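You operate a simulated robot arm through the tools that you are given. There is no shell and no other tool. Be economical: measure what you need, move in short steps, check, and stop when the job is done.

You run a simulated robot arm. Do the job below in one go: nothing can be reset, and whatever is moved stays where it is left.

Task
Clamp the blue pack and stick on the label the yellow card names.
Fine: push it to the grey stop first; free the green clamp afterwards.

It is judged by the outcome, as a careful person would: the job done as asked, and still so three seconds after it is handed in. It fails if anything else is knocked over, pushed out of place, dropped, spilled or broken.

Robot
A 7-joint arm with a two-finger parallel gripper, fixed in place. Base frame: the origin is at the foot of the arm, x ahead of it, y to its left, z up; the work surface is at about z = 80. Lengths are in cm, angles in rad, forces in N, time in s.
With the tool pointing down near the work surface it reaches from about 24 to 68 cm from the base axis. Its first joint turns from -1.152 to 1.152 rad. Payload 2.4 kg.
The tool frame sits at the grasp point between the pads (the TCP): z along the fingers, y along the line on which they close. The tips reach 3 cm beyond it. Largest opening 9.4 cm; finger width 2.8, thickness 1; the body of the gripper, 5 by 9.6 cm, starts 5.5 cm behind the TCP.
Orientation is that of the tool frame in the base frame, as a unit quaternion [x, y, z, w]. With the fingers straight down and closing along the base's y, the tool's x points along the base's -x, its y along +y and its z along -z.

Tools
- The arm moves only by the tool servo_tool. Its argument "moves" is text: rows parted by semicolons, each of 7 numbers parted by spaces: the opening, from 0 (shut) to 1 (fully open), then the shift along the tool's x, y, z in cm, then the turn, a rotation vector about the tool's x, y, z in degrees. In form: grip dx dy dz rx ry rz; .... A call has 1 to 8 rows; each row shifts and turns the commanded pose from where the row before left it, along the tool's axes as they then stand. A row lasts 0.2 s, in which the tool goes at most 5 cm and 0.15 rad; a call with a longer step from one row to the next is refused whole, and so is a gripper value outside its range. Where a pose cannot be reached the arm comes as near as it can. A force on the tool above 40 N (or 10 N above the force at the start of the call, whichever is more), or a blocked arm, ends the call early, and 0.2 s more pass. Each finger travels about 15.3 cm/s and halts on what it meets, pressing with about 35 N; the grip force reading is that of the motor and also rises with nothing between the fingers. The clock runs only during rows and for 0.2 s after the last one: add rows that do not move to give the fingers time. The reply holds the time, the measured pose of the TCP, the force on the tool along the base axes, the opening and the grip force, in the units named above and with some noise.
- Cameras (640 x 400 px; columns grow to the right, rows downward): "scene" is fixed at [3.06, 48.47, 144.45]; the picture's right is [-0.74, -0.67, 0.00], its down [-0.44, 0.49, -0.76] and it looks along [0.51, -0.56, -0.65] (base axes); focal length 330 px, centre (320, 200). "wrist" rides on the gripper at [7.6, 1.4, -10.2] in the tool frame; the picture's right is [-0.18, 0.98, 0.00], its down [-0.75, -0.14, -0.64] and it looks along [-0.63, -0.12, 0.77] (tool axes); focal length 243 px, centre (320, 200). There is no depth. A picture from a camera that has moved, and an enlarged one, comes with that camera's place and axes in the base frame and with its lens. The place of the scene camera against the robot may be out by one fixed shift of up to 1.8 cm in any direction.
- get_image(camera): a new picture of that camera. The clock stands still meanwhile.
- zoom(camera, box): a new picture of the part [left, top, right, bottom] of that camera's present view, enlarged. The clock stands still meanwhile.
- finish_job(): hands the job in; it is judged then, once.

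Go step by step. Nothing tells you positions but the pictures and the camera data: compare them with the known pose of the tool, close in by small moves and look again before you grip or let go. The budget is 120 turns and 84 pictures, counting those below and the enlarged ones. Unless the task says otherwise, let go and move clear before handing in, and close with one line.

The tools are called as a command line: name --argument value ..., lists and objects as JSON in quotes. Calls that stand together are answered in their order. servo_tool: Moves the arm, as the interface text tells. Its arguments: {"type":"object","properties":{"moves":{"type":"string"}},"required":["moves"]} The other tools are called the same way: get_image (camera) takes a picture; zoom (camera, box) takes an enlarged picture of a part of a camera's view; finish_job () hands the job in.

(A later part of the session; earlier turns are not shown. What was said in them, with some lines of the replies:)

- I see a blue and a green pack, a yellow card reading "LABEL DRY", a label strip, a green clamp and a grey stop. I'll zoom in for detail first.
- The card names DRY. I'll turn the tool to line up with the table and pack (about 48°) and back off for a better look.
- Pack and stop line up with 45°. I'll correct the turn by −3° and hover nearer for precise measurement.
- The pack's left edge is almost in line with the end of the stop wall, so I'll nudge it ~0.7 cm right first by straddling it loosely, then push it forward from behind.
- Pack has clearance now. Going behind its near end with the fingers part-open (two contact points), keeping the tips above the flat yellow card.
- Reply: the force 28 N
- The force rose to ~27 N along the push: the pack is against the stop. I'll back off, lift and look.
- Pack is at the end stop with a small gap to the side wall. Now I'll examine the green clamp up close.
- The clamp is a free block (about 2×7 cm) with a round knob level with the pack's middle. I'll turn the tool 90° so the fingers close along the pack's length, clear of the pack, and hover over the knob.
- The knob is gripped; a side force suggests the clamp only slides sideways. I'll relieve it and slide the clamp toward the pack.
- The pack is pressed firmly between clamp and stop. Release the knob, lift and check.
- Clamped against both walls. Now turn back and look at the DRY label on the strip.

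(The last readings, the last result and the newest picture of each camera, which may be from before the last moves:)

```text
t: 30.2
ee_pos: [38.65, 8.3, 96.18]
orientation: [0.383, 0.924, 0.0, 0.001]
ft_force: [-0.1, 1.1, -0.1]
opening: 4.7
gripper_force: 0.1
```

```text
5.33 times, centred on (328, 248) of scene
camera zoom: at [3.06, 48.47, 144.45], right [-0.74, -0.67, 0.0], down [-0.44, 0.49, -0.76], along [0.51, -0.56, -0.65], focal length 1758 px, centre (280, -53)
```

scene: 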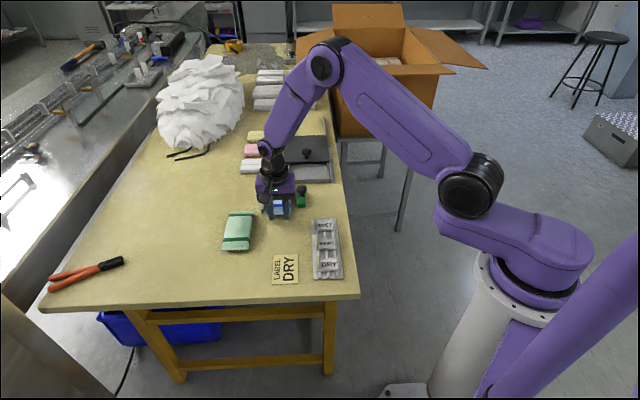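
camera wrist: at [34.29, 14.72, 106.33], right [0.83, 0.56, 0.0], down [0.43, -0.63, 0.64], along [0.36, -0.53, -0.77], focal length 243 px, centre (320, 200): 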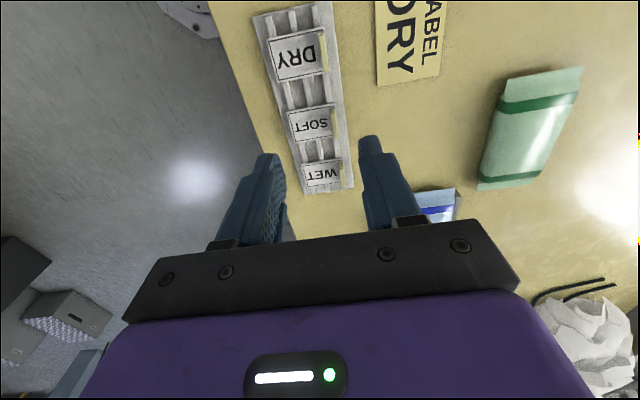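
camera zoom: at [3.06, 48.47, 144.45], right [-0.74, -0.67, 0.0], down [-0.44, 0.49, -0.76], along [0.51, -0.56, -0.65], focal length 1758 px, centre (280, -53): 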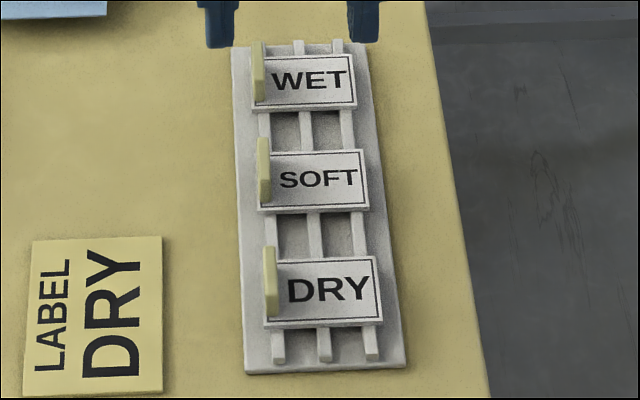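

zoom --camera "wrist" --box '[245, 0, 365, 100]'

```text
4.00 times, centred on (305, 50) of wrist
camera zoom: at [34.29, 14.72, 106.33], right [0.83, 0.56, 0.0], down [0.43, -0.63, 0.64], along [0.36, -0.53, -0.77], focal length 970 px, centre (380, 800)
```

zoom: 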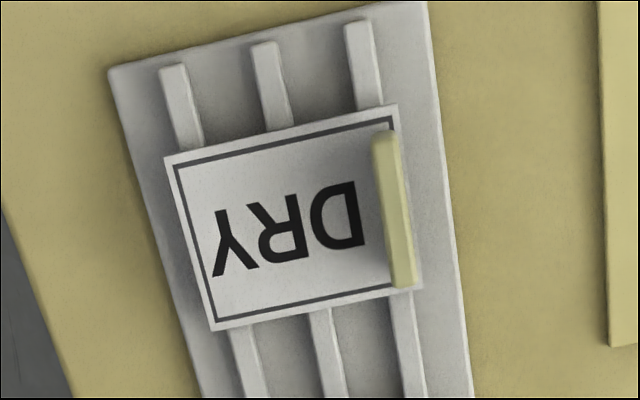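

DRY label measured: about 5×3.4 cm with an upright pull tab on its left edge. I'll move above the tab and approach.

servo_tool --moves "0.28 3.96 1.05 0 0 0 0; 0.28 0 0 4 0 0 0; 0.28 0 0 4 0 0 0; 0.28 0 0 0 0 0 0"

zoom --camera "wrist" --box '[200, 40, 460, 240]'

zoom --camera "scene" --box '[300, 225, 350, 285]'

```text
t: 31.2
ee_pos: [36.61, 11.87, 88.27]
orientation: [0.383, 0.924, 0.0, 0.0]
ft_force: [0.1, 0.5, 0.8]
opening: 2.62
gripper_force: 0.0
```

```text
2.00 times, centred on (330, 140) of wrist
camera zoom: at [32.32, 18.33, 98.39], right [0.83, 0.57, 0.0], down [0.43, -0.63, 0.64], along [0.36, -0.53, -0.77], focal length 485 px, centre (300, 320)
```

zoom: 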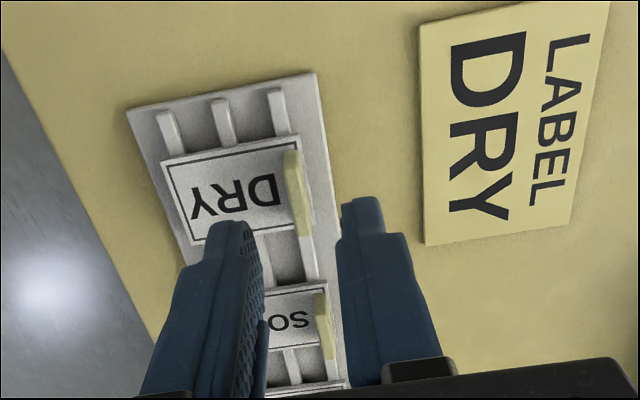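

```text
6.67 times, centred on (325, 255) of scene
camera zoom: at [3.06, 48.47, 144.45], right [-0.74, -0.67, 0.0], down [-0.44, 0.49, -0.76], along [0.51, -0.56, -0.65], focal length 2197 px, centre (287, -167)
```

zoom: 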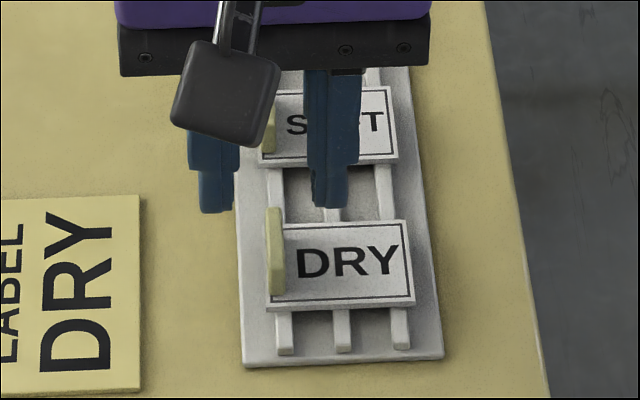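

servo_tool --moves "0.28 0.35 0 1.6 0 0 0; 0.28 0 0 1.5 0 0 0; 0.28 0 0 0 0 0 0"

zoom --camera "wrist" --box '[240, 60, 400, 180]'

zoom --camera "scene" --box '[300, 225, 350, 285]'

```text
t: 32.0
ee_pos: [36.08, 12.3, 85.08]
orientation: [0.384, 0.924, 0.0, 0.0]
ft_force: [0.5, -0.5, -0.7]
opening: 2.65
gripper_force: 0.0
```

```text
3.33 times, centred on (320, 120) of wrist
camera zoom: at [31.86, 18.63, 95.23], right [0.83, 0.56, 0.0], down [0.43, -0.63, 0.64], along [0.36, -0.53, -0.77], focal length 809 px, centre (320, 467)
```

zoom: 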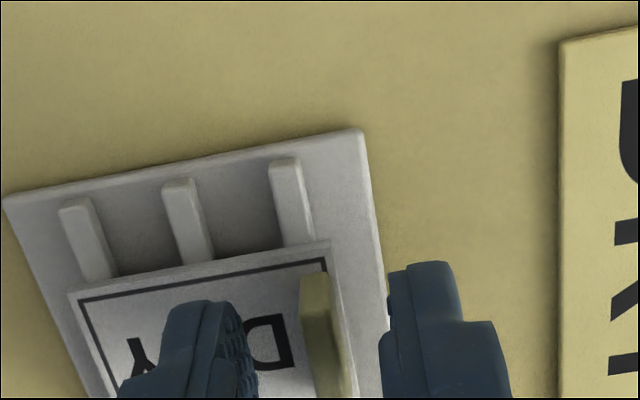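

```text
6.67 times, centred on (325, 255) of scene
camera zoom: at [3.06, 48.47, 144.45], right [-0.74, -0.67, 0.0], down [-0.44, 0.49, -0.76], along [0.51, -0.56, -0.65], focal length 2197 px, centre (287, -167)
```

zoom: 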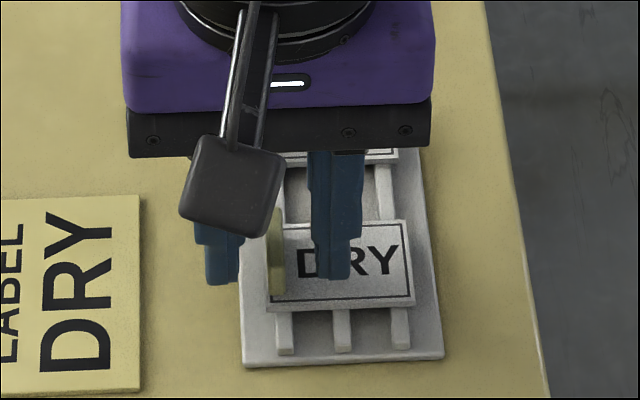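

servo_tool --moves "0.28 0.1 0.15 0.25 0 0 0; 0.1 0 0 0 0 0 0; 0 0 0 0 0 0 0; 0 0 0 0 0 0 0"

zoom --camera "wrist" --box '[240, 60, 400, 180]'

zoom --camera "scene" --box '[300, 225, 350, 285]'

```text
t: 33.0
ee_pos: [36.18, 12.42, 84.78]
orientation: [0.382, 0.924, 0.0, 0.001]
ft_force: [0.2, 0.2, 1.0]
opening: 0.0
gripper_force: 33.1
```

```text
3.33 times, centred on (320, 120) of wrist
camera zoom: at [31.85, 18.82, 94.94], right [0.83, 0.56, 0.0], down [0.43, -0.63, 0.64], along [0.36, -0.53, -0.77], focal length 809 px, centre (320, 467)
```

zoom: 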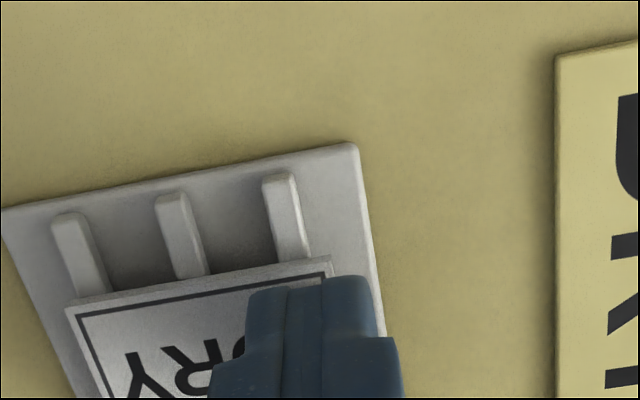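

```text
6.67 times, centred on (325, 255) of scene
camera zoom: at [3.06, 48.47, 144.45], right [-0.74, -0.67, 0.0], down [-0.44, 0.49, -0.76], along [0.51, -0.56, -0.65], focal length 2197 px, centre (287, -167)
```

zoom: 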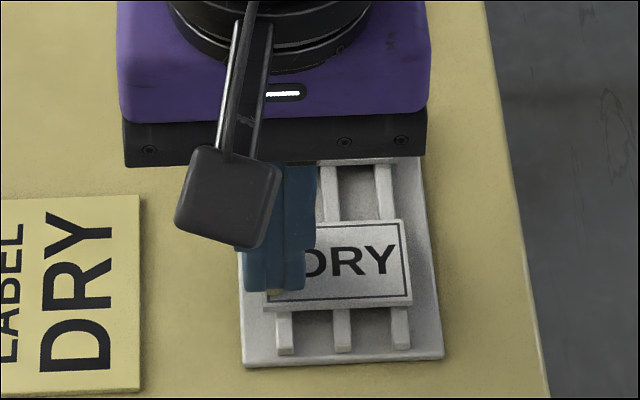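

servo_tool --moves "0 0 0 -1 0 0 0; 0 0 0 -2 0 0 0; 0 0 0 0 0 0 0"

zoom --camera "scene" --box '[300, 225, 350, 285]'

```text
t: 33.8
ee_pos: [36.16, 12.36, 87.89]
orientation: [0.383, 0.924, -0.001, 0.0]
ft_force: [0.4, -0.1, -0.2]
opening: 0.0
gripper_force: 33.8
```

```text
6.67 times, centred on (325, 255) of scene
camera zoom: at [3.06, 48.47, 144.45], right [-0.74, -0.67, 0.0], down [-0.44, 0.49, -0.76], along [0.51, -0.56, -0.65], focal length 2197 px, centre (287, -167)
```

zoom: 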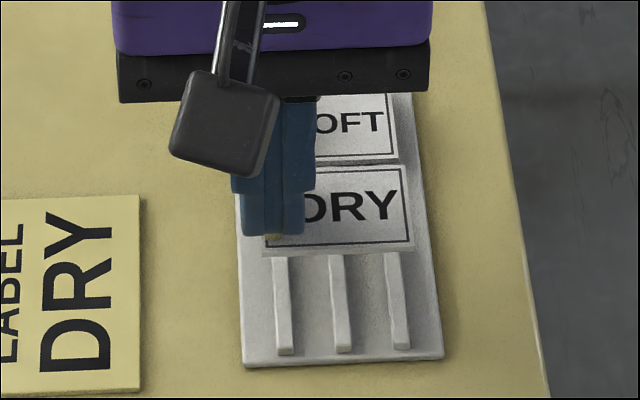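

The label came up with the tab. I'll lift and carry it above the pack.

servo_tool --moves "0 0 0 -4 0 0 0; 0 0 0 -3.5 0 0 0; 0 -4.2 2.2 0 0 0 0; 0 -4.2 2.2 0 0 0 0; 0 -4.2 2.2 0 0 0 0; 0 -4.2 2.2 0 0 0 0; 0 -4.2 2.2 0 0 0 0; 0 -4.2 2.24 0 0 0 0"

get_image --camera "wrist"

zoom --camera "scene" --box '[240, 150, 330, 225]'

```text
t: 35.6
ee_pos: [63.15, 4.16, 95.24]
orientation: [0.383, 0.924, -0.001, -0.002]
ft_force: [-0.3, -0.1, 1.2]
opening: 0.01
gripper_force: 33.4
```

```text
28 pictures are left
camera wrist: at [59.0, 10.46, 105.36], right [0.82, 0.57, 0.0], down [0.44, -0.63, 0.64], along [0.36, -0.53, -0.77], focal length 243 px, centre (320, 200)
```

wrist: 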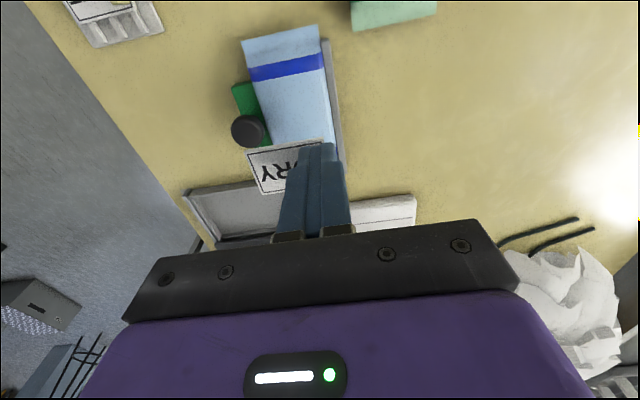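

```text
5.33 times, centred on (285, 188) of scene
camera zoom: at [3.06, 48.47, 144.45], right [-0.74, -0.67, 0.0], down [-0.44, 0.49, -0.76], along [0.51, -0.56, -0.65], focal length 1758 px, centre (507, 267)
```

zoom: 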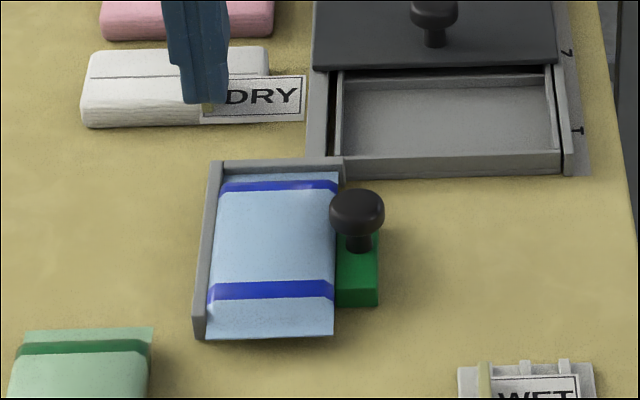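

Label is centred over the pack and clear of the knob. Descending in stages.

servo_tool --moves "0 -0.1 -0.15 3 0 0 0; 0 0 0 3 0 0 0; 0 0 0 1.3 0 0 0; 0 0 0 0 0 0 0"

zoom --camera "scene" --box '[250, 160, 320, 220]'

zoom --camera "wrist" --box '[200, 40, 400, 200]'

```text
t: 36.6
ee_pos: [63.18, 3.73, 88.11]
orientation: [0.382, 0.924, 0.0, 0.0]
ft_force: [0.9, 0.2, 0.9]
opening: 0.03
gripper_force: 33.4
```

```text
6.67 times, centred on (285, 190) of scene
camera zoom: at [3.06, 48.47, 144.45], right [-0.74, -0.67, 0.0], down [-0.44, 0.49, -0.76], along [0.51, -0.56, -0.65], focal length 2197 px, centre (553, 267)
```

zoom: 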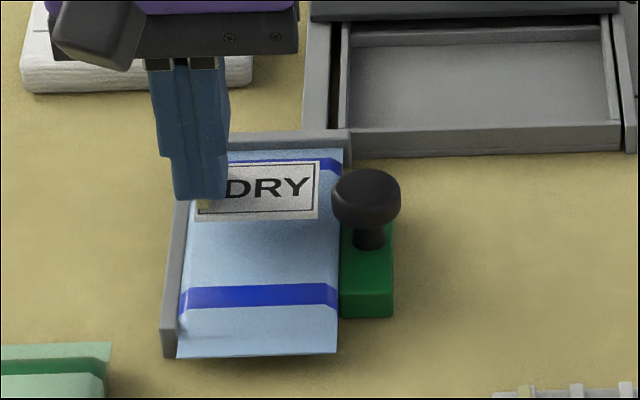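

```text
2.50 times, centred on (300, 120) of wrist
camera zoom: at [58.96, 10.19, 98.17], right [0.83, 0.56, 0.0], down [0.43, -0.63, 0.64], along [0.36, -0.53, -0.77], focal length 606 px, centre (370, 400)
```

zoom: 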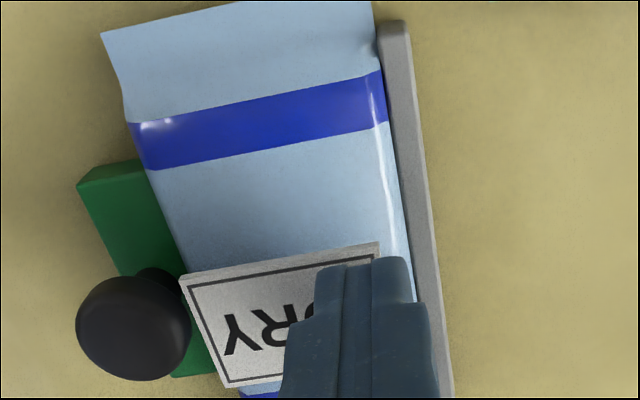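

servo_tool --moves "0 0 0 0.8 0 0 0; 0 0 0 0.5 0 0 0; 0 0 0 0.3 0 0 0; 0 0 0 0 0 0 0"

zoom --camera "scene" --box '[250, 160, 320, 220]'

```text
t: 37.6
ee_pos: [63.21, 3.89, 86.4]
orientation: [0.383, 0.924, 0.001, 0.0]
ft_force: [-0.4, -0.6, 0.7]
opening: 0.0
gripper_force: 33.3
```

```text
6.67 times, centred on (285, 190) of scene
camera zoom: at [3.06, 48.47, 144.45], right [-0.74, -0.67, 0.0], down [-0.44, 0.49, -0.76], along [0.51, -0.56, -0.65], focal length 2197 px, centre (553, 267)
```

zoom: 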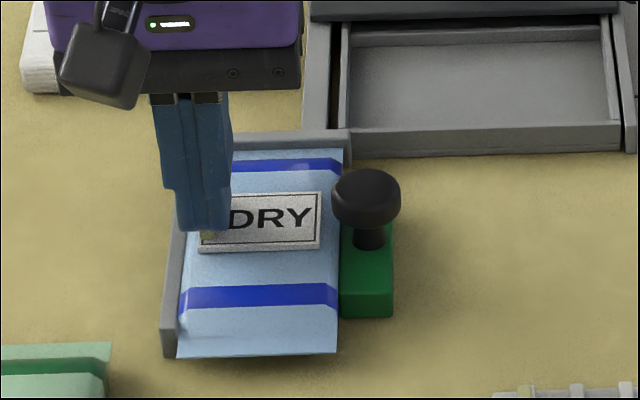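

servo_tool --moves "0 0 0 0.25 0 0 0; 0 0 0 0.2 0 0 0; 0 0 0 0 0 0 0"

servo_tool --moves "0 0 0 0.2 0 0 0; 0 0 0 0 0 0 0"

```text
t: 38.4
ee_pos: [63.17, 3.76, 85.86]
orientation: [0.383, 0.924, 0.0, -0.001]
ft_force: [-0.5, -0.3, 0.4]
opening: 0.0
gripper_force: 33.0
```

```text
t: 39.0
ee_pos: [63.32, 3.73, 85.71]
orientation: [0.382, 0.924, 0.0, 0.0]
ft_force: [0.8, 0.8, 0.0]
opening: 0.03
gripper_force: 33.0
```

servo_tool --moves "0 0 0 0.2 0 0 0; 0 0 0 0 0 0 0"

servo_tool --moves "0 0 0 0.2 0 0 0; 0 0 0 0 0 0 0"

zoom --camera "scene" --box '[250, 160, 320, 220]'

```text
t: 39.6
ee_pos: [63.22, 3.77, 85.49]
orientation: [0.383, 0.924, 0.0, 0.001]
ft_force: [-0.9, 0.4, 9.6]
opening: 0.0
gripper_force: 33.2
```

```text
t: 40.2
ee_pos: [63.3, 3.85, 85.44]
orientation: [0.383, 0.924, 0.001, 0.002]
ft_force: [-1.9, -0.4, 22.7]
opening: 0.0
gripper_force: 33.4
```

```text
6.67 times, centred on (285, 190) of scene
camera zoom: at [3.01, 48.47, 144.45], right [-0.74, -0.67, 0.0], down [-0.44, 0.49, -0.76], along [0.51, -0.56, -0.65], focal length 2197 px, centre (553, 267)
```

zoom: 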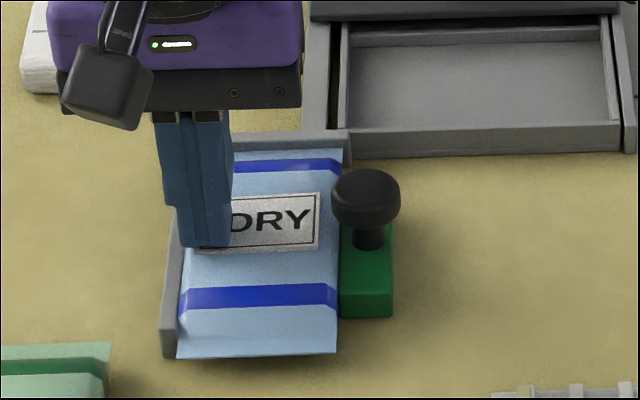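

The label is pressed on the pack at ~23 N. I'll hold briefly, ease off, open and lift away.

servo_tool --moves "0 0 0 0 0 0 0; 0 0 0 0 0 0 0; 0 0 0 0 0 0 0; 0 0 0 -0.3 0 0 0; 0.12 0 0 0 0 0 0; 0.2 0 0 0 0 0 0; 0.2 0 0 0 0 0 0"

servo_tool --moves "0.2 0 0 -1 0 0 0; 0.2 0 0 -2 0 0 0; 0.2 0 0 -4 0 0 0; 0.2 3 0 -4 0 0 0; 0.2 0 0 0 0 0 0"

zoom --camera "scene" --box '[250, 160, 320, 220]'

get_image --camera "wrist"

```text
t: 41.8
ee_pos: [63.18, 3.9, 85.56]
orientation: [0.382, 0.924, 0.0, -0.002]
ft_force: [0.4, 2.6, 9.8]
opening: 1.73
gripper_force: 0.0
```

```text
t: 43.0
ee_pos: [61.09, 5.95, 96.43]
orientation: [0.383, 0.924, -0.001, 0.0]
ft_force: [0.4, 0.1, -1.1]
opening: 1.85
gripper_force: 0.1
```

```text
6.67 times, centred on (285, 190) of scene
camera zoom: at [3.06, 48.47, 144.45], right [-0.74, -0.67, 0.0], down [-0.44, 0.49, -0.76], along [0.51, -0.56, -0.65], focal length 2197 px, centre (553, 267)
```

zoom: 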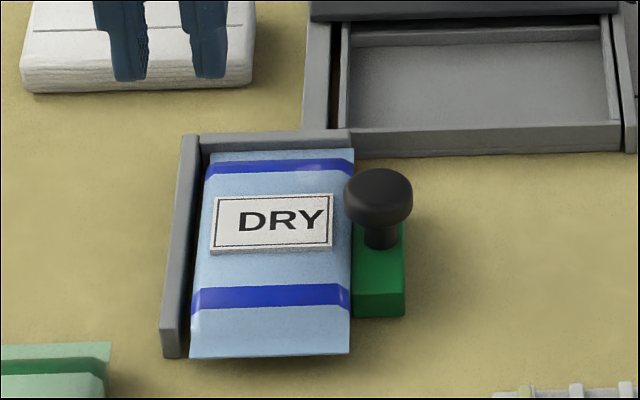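

```text
21 pictures are left
camera wrist: at [56.89, 12.38, 106.57], right [0.83, 0.56, 0.0], down [0.43, -0.63, 0.64], along [0.36, -0.53, -0.77], focal length 243 px, centre (320, 200)
```

wrist: 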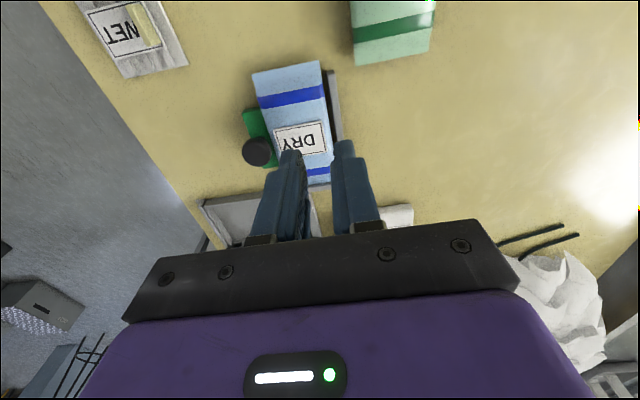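

Label is on, but opening the fingers dragged pack and clamp ~0.6 cm off the side wall. I'll re-grip the knob and press it back.

servo_tool --moves "0.5 0 0 0 0 0 -8.2; 0.5 0 0 0 0 0 -8.2; 0.5 0 0 0 0 0 -8.2; 0.5 0 0 0 0 0 -8.2; 0.5 0 0 0 0 0 -8.2; 0.5 0 0 0 0 0 -8.2; 0.5 0 0 0 0 0 -8.2; 0.5 0 0 0 0 0 -8.2"

servo_tool --moves "0.5 0 0 0 0 0 -8.2; 0.5 0 0 0 0 0 -8.2; 0.5 0 0 0 0 0 -8; 0.5 3.5 -1.7 0 0 0 0; 0.5 3.6 -1.7 0 0 0 0; 0.5 0 0 2 0 0 0; 0.5 0 0 2 0 0 0; 0.5 0 0 0 0 0 0"

get_image --camera "wrist"

```text
t: 44.8
ee_pos: [61.16, 5.79, 96.49]
orientation: [-0.18, 0.984, 0.0, 0.0]
ft_force: [0.7, 0.0, -0.1]
opening: 4.7
gripper_force: 0.0
```

```text
t: 46.6
ee_pos: [58.33, -1.47, 92.46]
orientation: [-0.382, 0.924, 0.0, 0.001]
ft_force: [0.8, -0.2, 0.5]
opening: 4.69
gripper_force: 0.0
```

```text
20 pictures are left
camera wrist: at [52.11, -5.9, 102.67], right [-0.56, 0.83, 0.0], down [0.63, 0.43, 0.64], along [0.53, 0.36, -0.77], focal length 243 px, centre (320, 200)
```

wrist: 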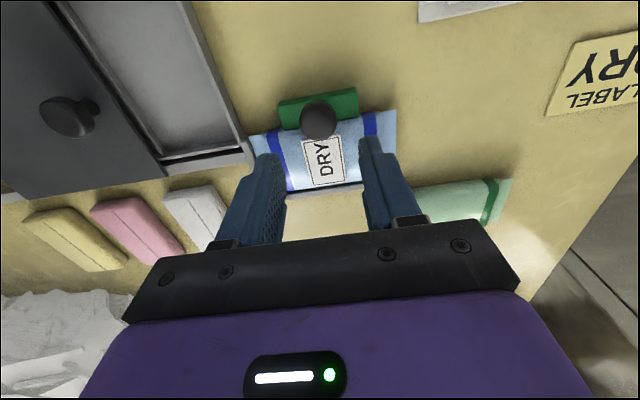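

servo_tool --moves "0.5 0.2 -0.1 3 0 0 0; 0.5 0 0 2.5 0 0 0; 0.5 0 0 1.2 0 0 0; 0.25 0 0 0 0 0 0; 0.25 0 0 0 0 0 0; 0.25 0 0 0 0 0 0"

zoom --camera "scene" --box '[250, 160, 320, 220]'

```text
t: 48.0
ee_pos: [58.34, -1.83, 85.79]
orientation: [-0.382, 0.924, 0.0, 0.0]
ft_force: [-1.7, 1.9, 4.3]
opening: 2.9
gripper_force: 45.2
```

```text
6.67 times, centred on (285, 190) of scene
camera zoom: at [3.05, 48.47, 144.45], right [-0.74, -0.67, 0.0], down [-0.44, 0.49, -0.76], along [0.51, -0.56, -0.65], focal length 2197 px, centre (553, 267)
```

zoom: 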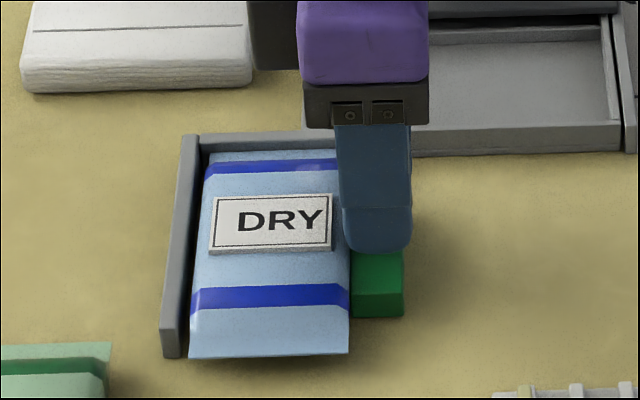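

servo_tool --moves "0.25 -0.25 0 0 0 0 0; 0.25 -0.25 0 0 0 0 0; 0.25 0 0 0 0 0 0"

servo_tool --moves "0.25 -0.2 0 0 0 0 0; 0.25 0 0 0 0 0 0"

servo_tool --moves "0.25 -0.2 0 0 0 0 0; 0.25 0 0 0 0 0 0"

zoom --camera "scene" --box '[250, 160, 320, 220]'

```text
t: 48.8
ee_pos: [58.63, -1.37, 85.78]
orientation: [-0.382, 0.924, 0.0, 0.0]
ft_force: [-4.6, 0.4, 1.5]
opening: 2.88
gripper_force: 45.0
```

```text
t: 49.4
ee_pos: [58.8, -1.39, 85.82]
orientation: [-0.382, 0.924, 0.001, -0.002]
ft_force: [-15.8, -6.7, 7.9]
opening: 2.92
gripper_force: 45.0
```

```text
t: 50.0
ee_pos: [58.73, -1.34, 85.79]
orientation: [-0.381, 0.924, 0.001, -0.004]
ft_force: [-24.7, -18.3, 8.8]
opening: 2.91
gripper_force: 45.0
```

```text
6.67 times, centred on (285, 190) of scene
camera zoom: at [2.99, 48.42, 144.47], right [-0.74, -0.67, 0.0], down [-0.44, 0.49, -0.76], along [0.51, -0.56, -0.65], focal length 2197 px, centre (553, 267)
```

zoom: 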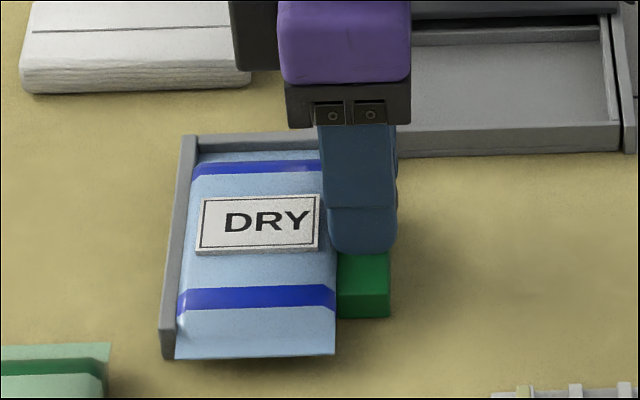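

Pack is seated against both walls again with the label stuck on. Now I free the clamp by sliding it back to where it stood.

servo_tool --moves "0.25 0.4 0 0 0 0 0; 0.25 0.5 0 0 0 0 0; 0.25 0.7 0 0 0 0 0; 0.25 0.7 0 0 0 0 0; 0.25 0.7 0 0 0 0 0; 0.25 0 0 0 0 0 0"

zoom --camera "scene" --box '[250, 160, 320, 220]'

```text
t: 51.4
ee_pos: [56.96, -3.16, 85.8]
orientation: [-0.383, 0.924, 0.0, 0.0]
ft_force: [4.0, -2.5, -17.7]
opening: 2.93
gripper_force: 45.3
```

```text
6.67 times, centred on (285, 190) of scene
camera zoom: at [3.1, 48.46, 144.46], right [-0.74, -0.67, 0.0], down [-0.44, 0.49, -0.76], along [0.51, -0.56, -0.65], focal length 2197 px, centre (553, 267)
```

zoom: 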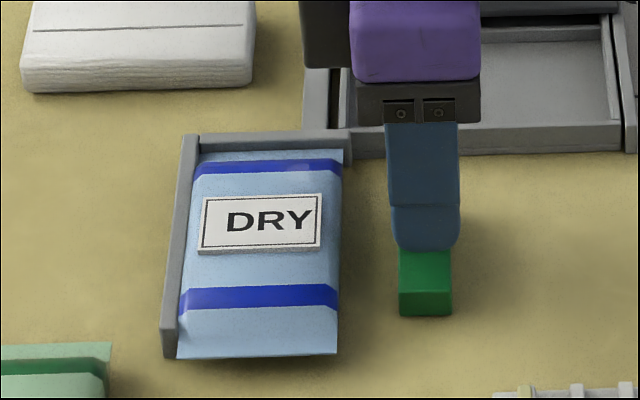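

servo_tool --moves "0.25 0.2 0 0.1 0 0 0; 0.25 0 0 0.05 0 0 0; 0.5 0 0 0 0 0 0; 0.5 0 0 0 0 0 0; 0.5 0 0 -3 0 0 0; 0.5 0 0 -4.5 0 0 0; 0.5 0 0 -4.5 0 0 0; 0.5 4 0 0 0 0 0"

zoom --camera "scene" --box '[250, 160, 320, 220]'

get_image --camera "scene"

get_image --camera "wrist"

```text
t: 53.2
ee_pos: [53.88, -6.11, 97.59]
orientation: [-0.383, 0.924, -0.001, 0.0]
ft_force: [-0.6, 0.1, 0.2]
opening: 4.69
gripper_force: 0.0
```

```text
6.67 times, centred on (285, 190) of scene
camera zoom: at [3.06, 48.47, 144.45], right [-0.74, -0.67, 0.0], down [-0.44, 0.49, -0.76], along [0.51, -0.56, -0.65], focal length 2197 px, centre (553, 267)
```

zoom: 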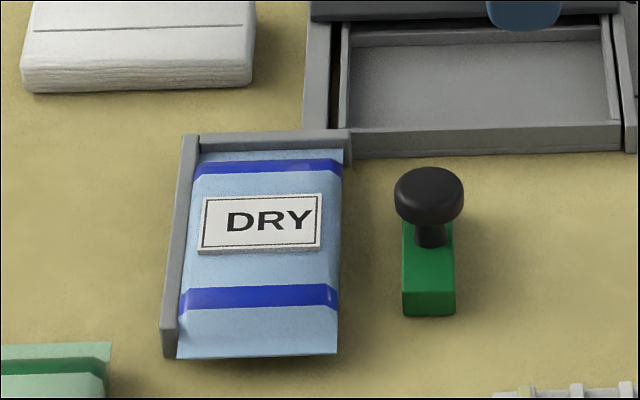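

```text
15 pictures are left
```

scene: 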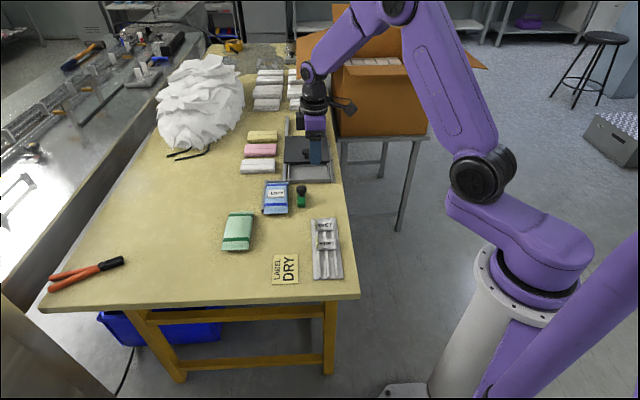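

```text
14 pictures are left
camera wrist: at [47.64, -10.47, 107.81], right [-0.56, 0.83, 0.0], down [0.63, 0.43, 0.64], along [0.53, 0.36, -0.77], focal length 243 px, centre (320, 200)
```

wrist: 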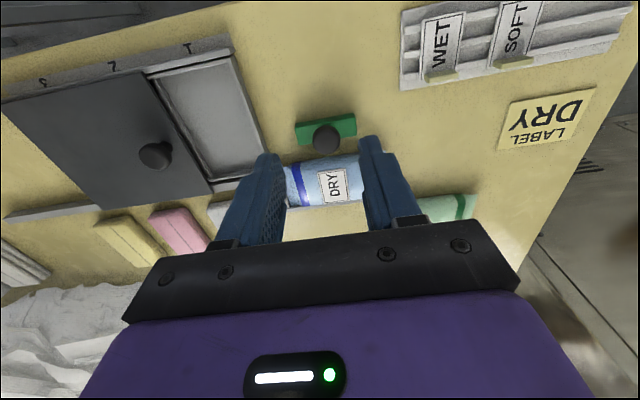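

The DRY label is on the blue pack, the pack sits in the grey stop, the clamp is freed and nothing else has moved, so I'm handing in.

finish_job

```text
The job is handed in.
```

I pushed the blue pack into the grey stop, clamped it and stuck the DRY label on. I then freed the green clamp by sliding it back to about where it started, and the arm is clear.
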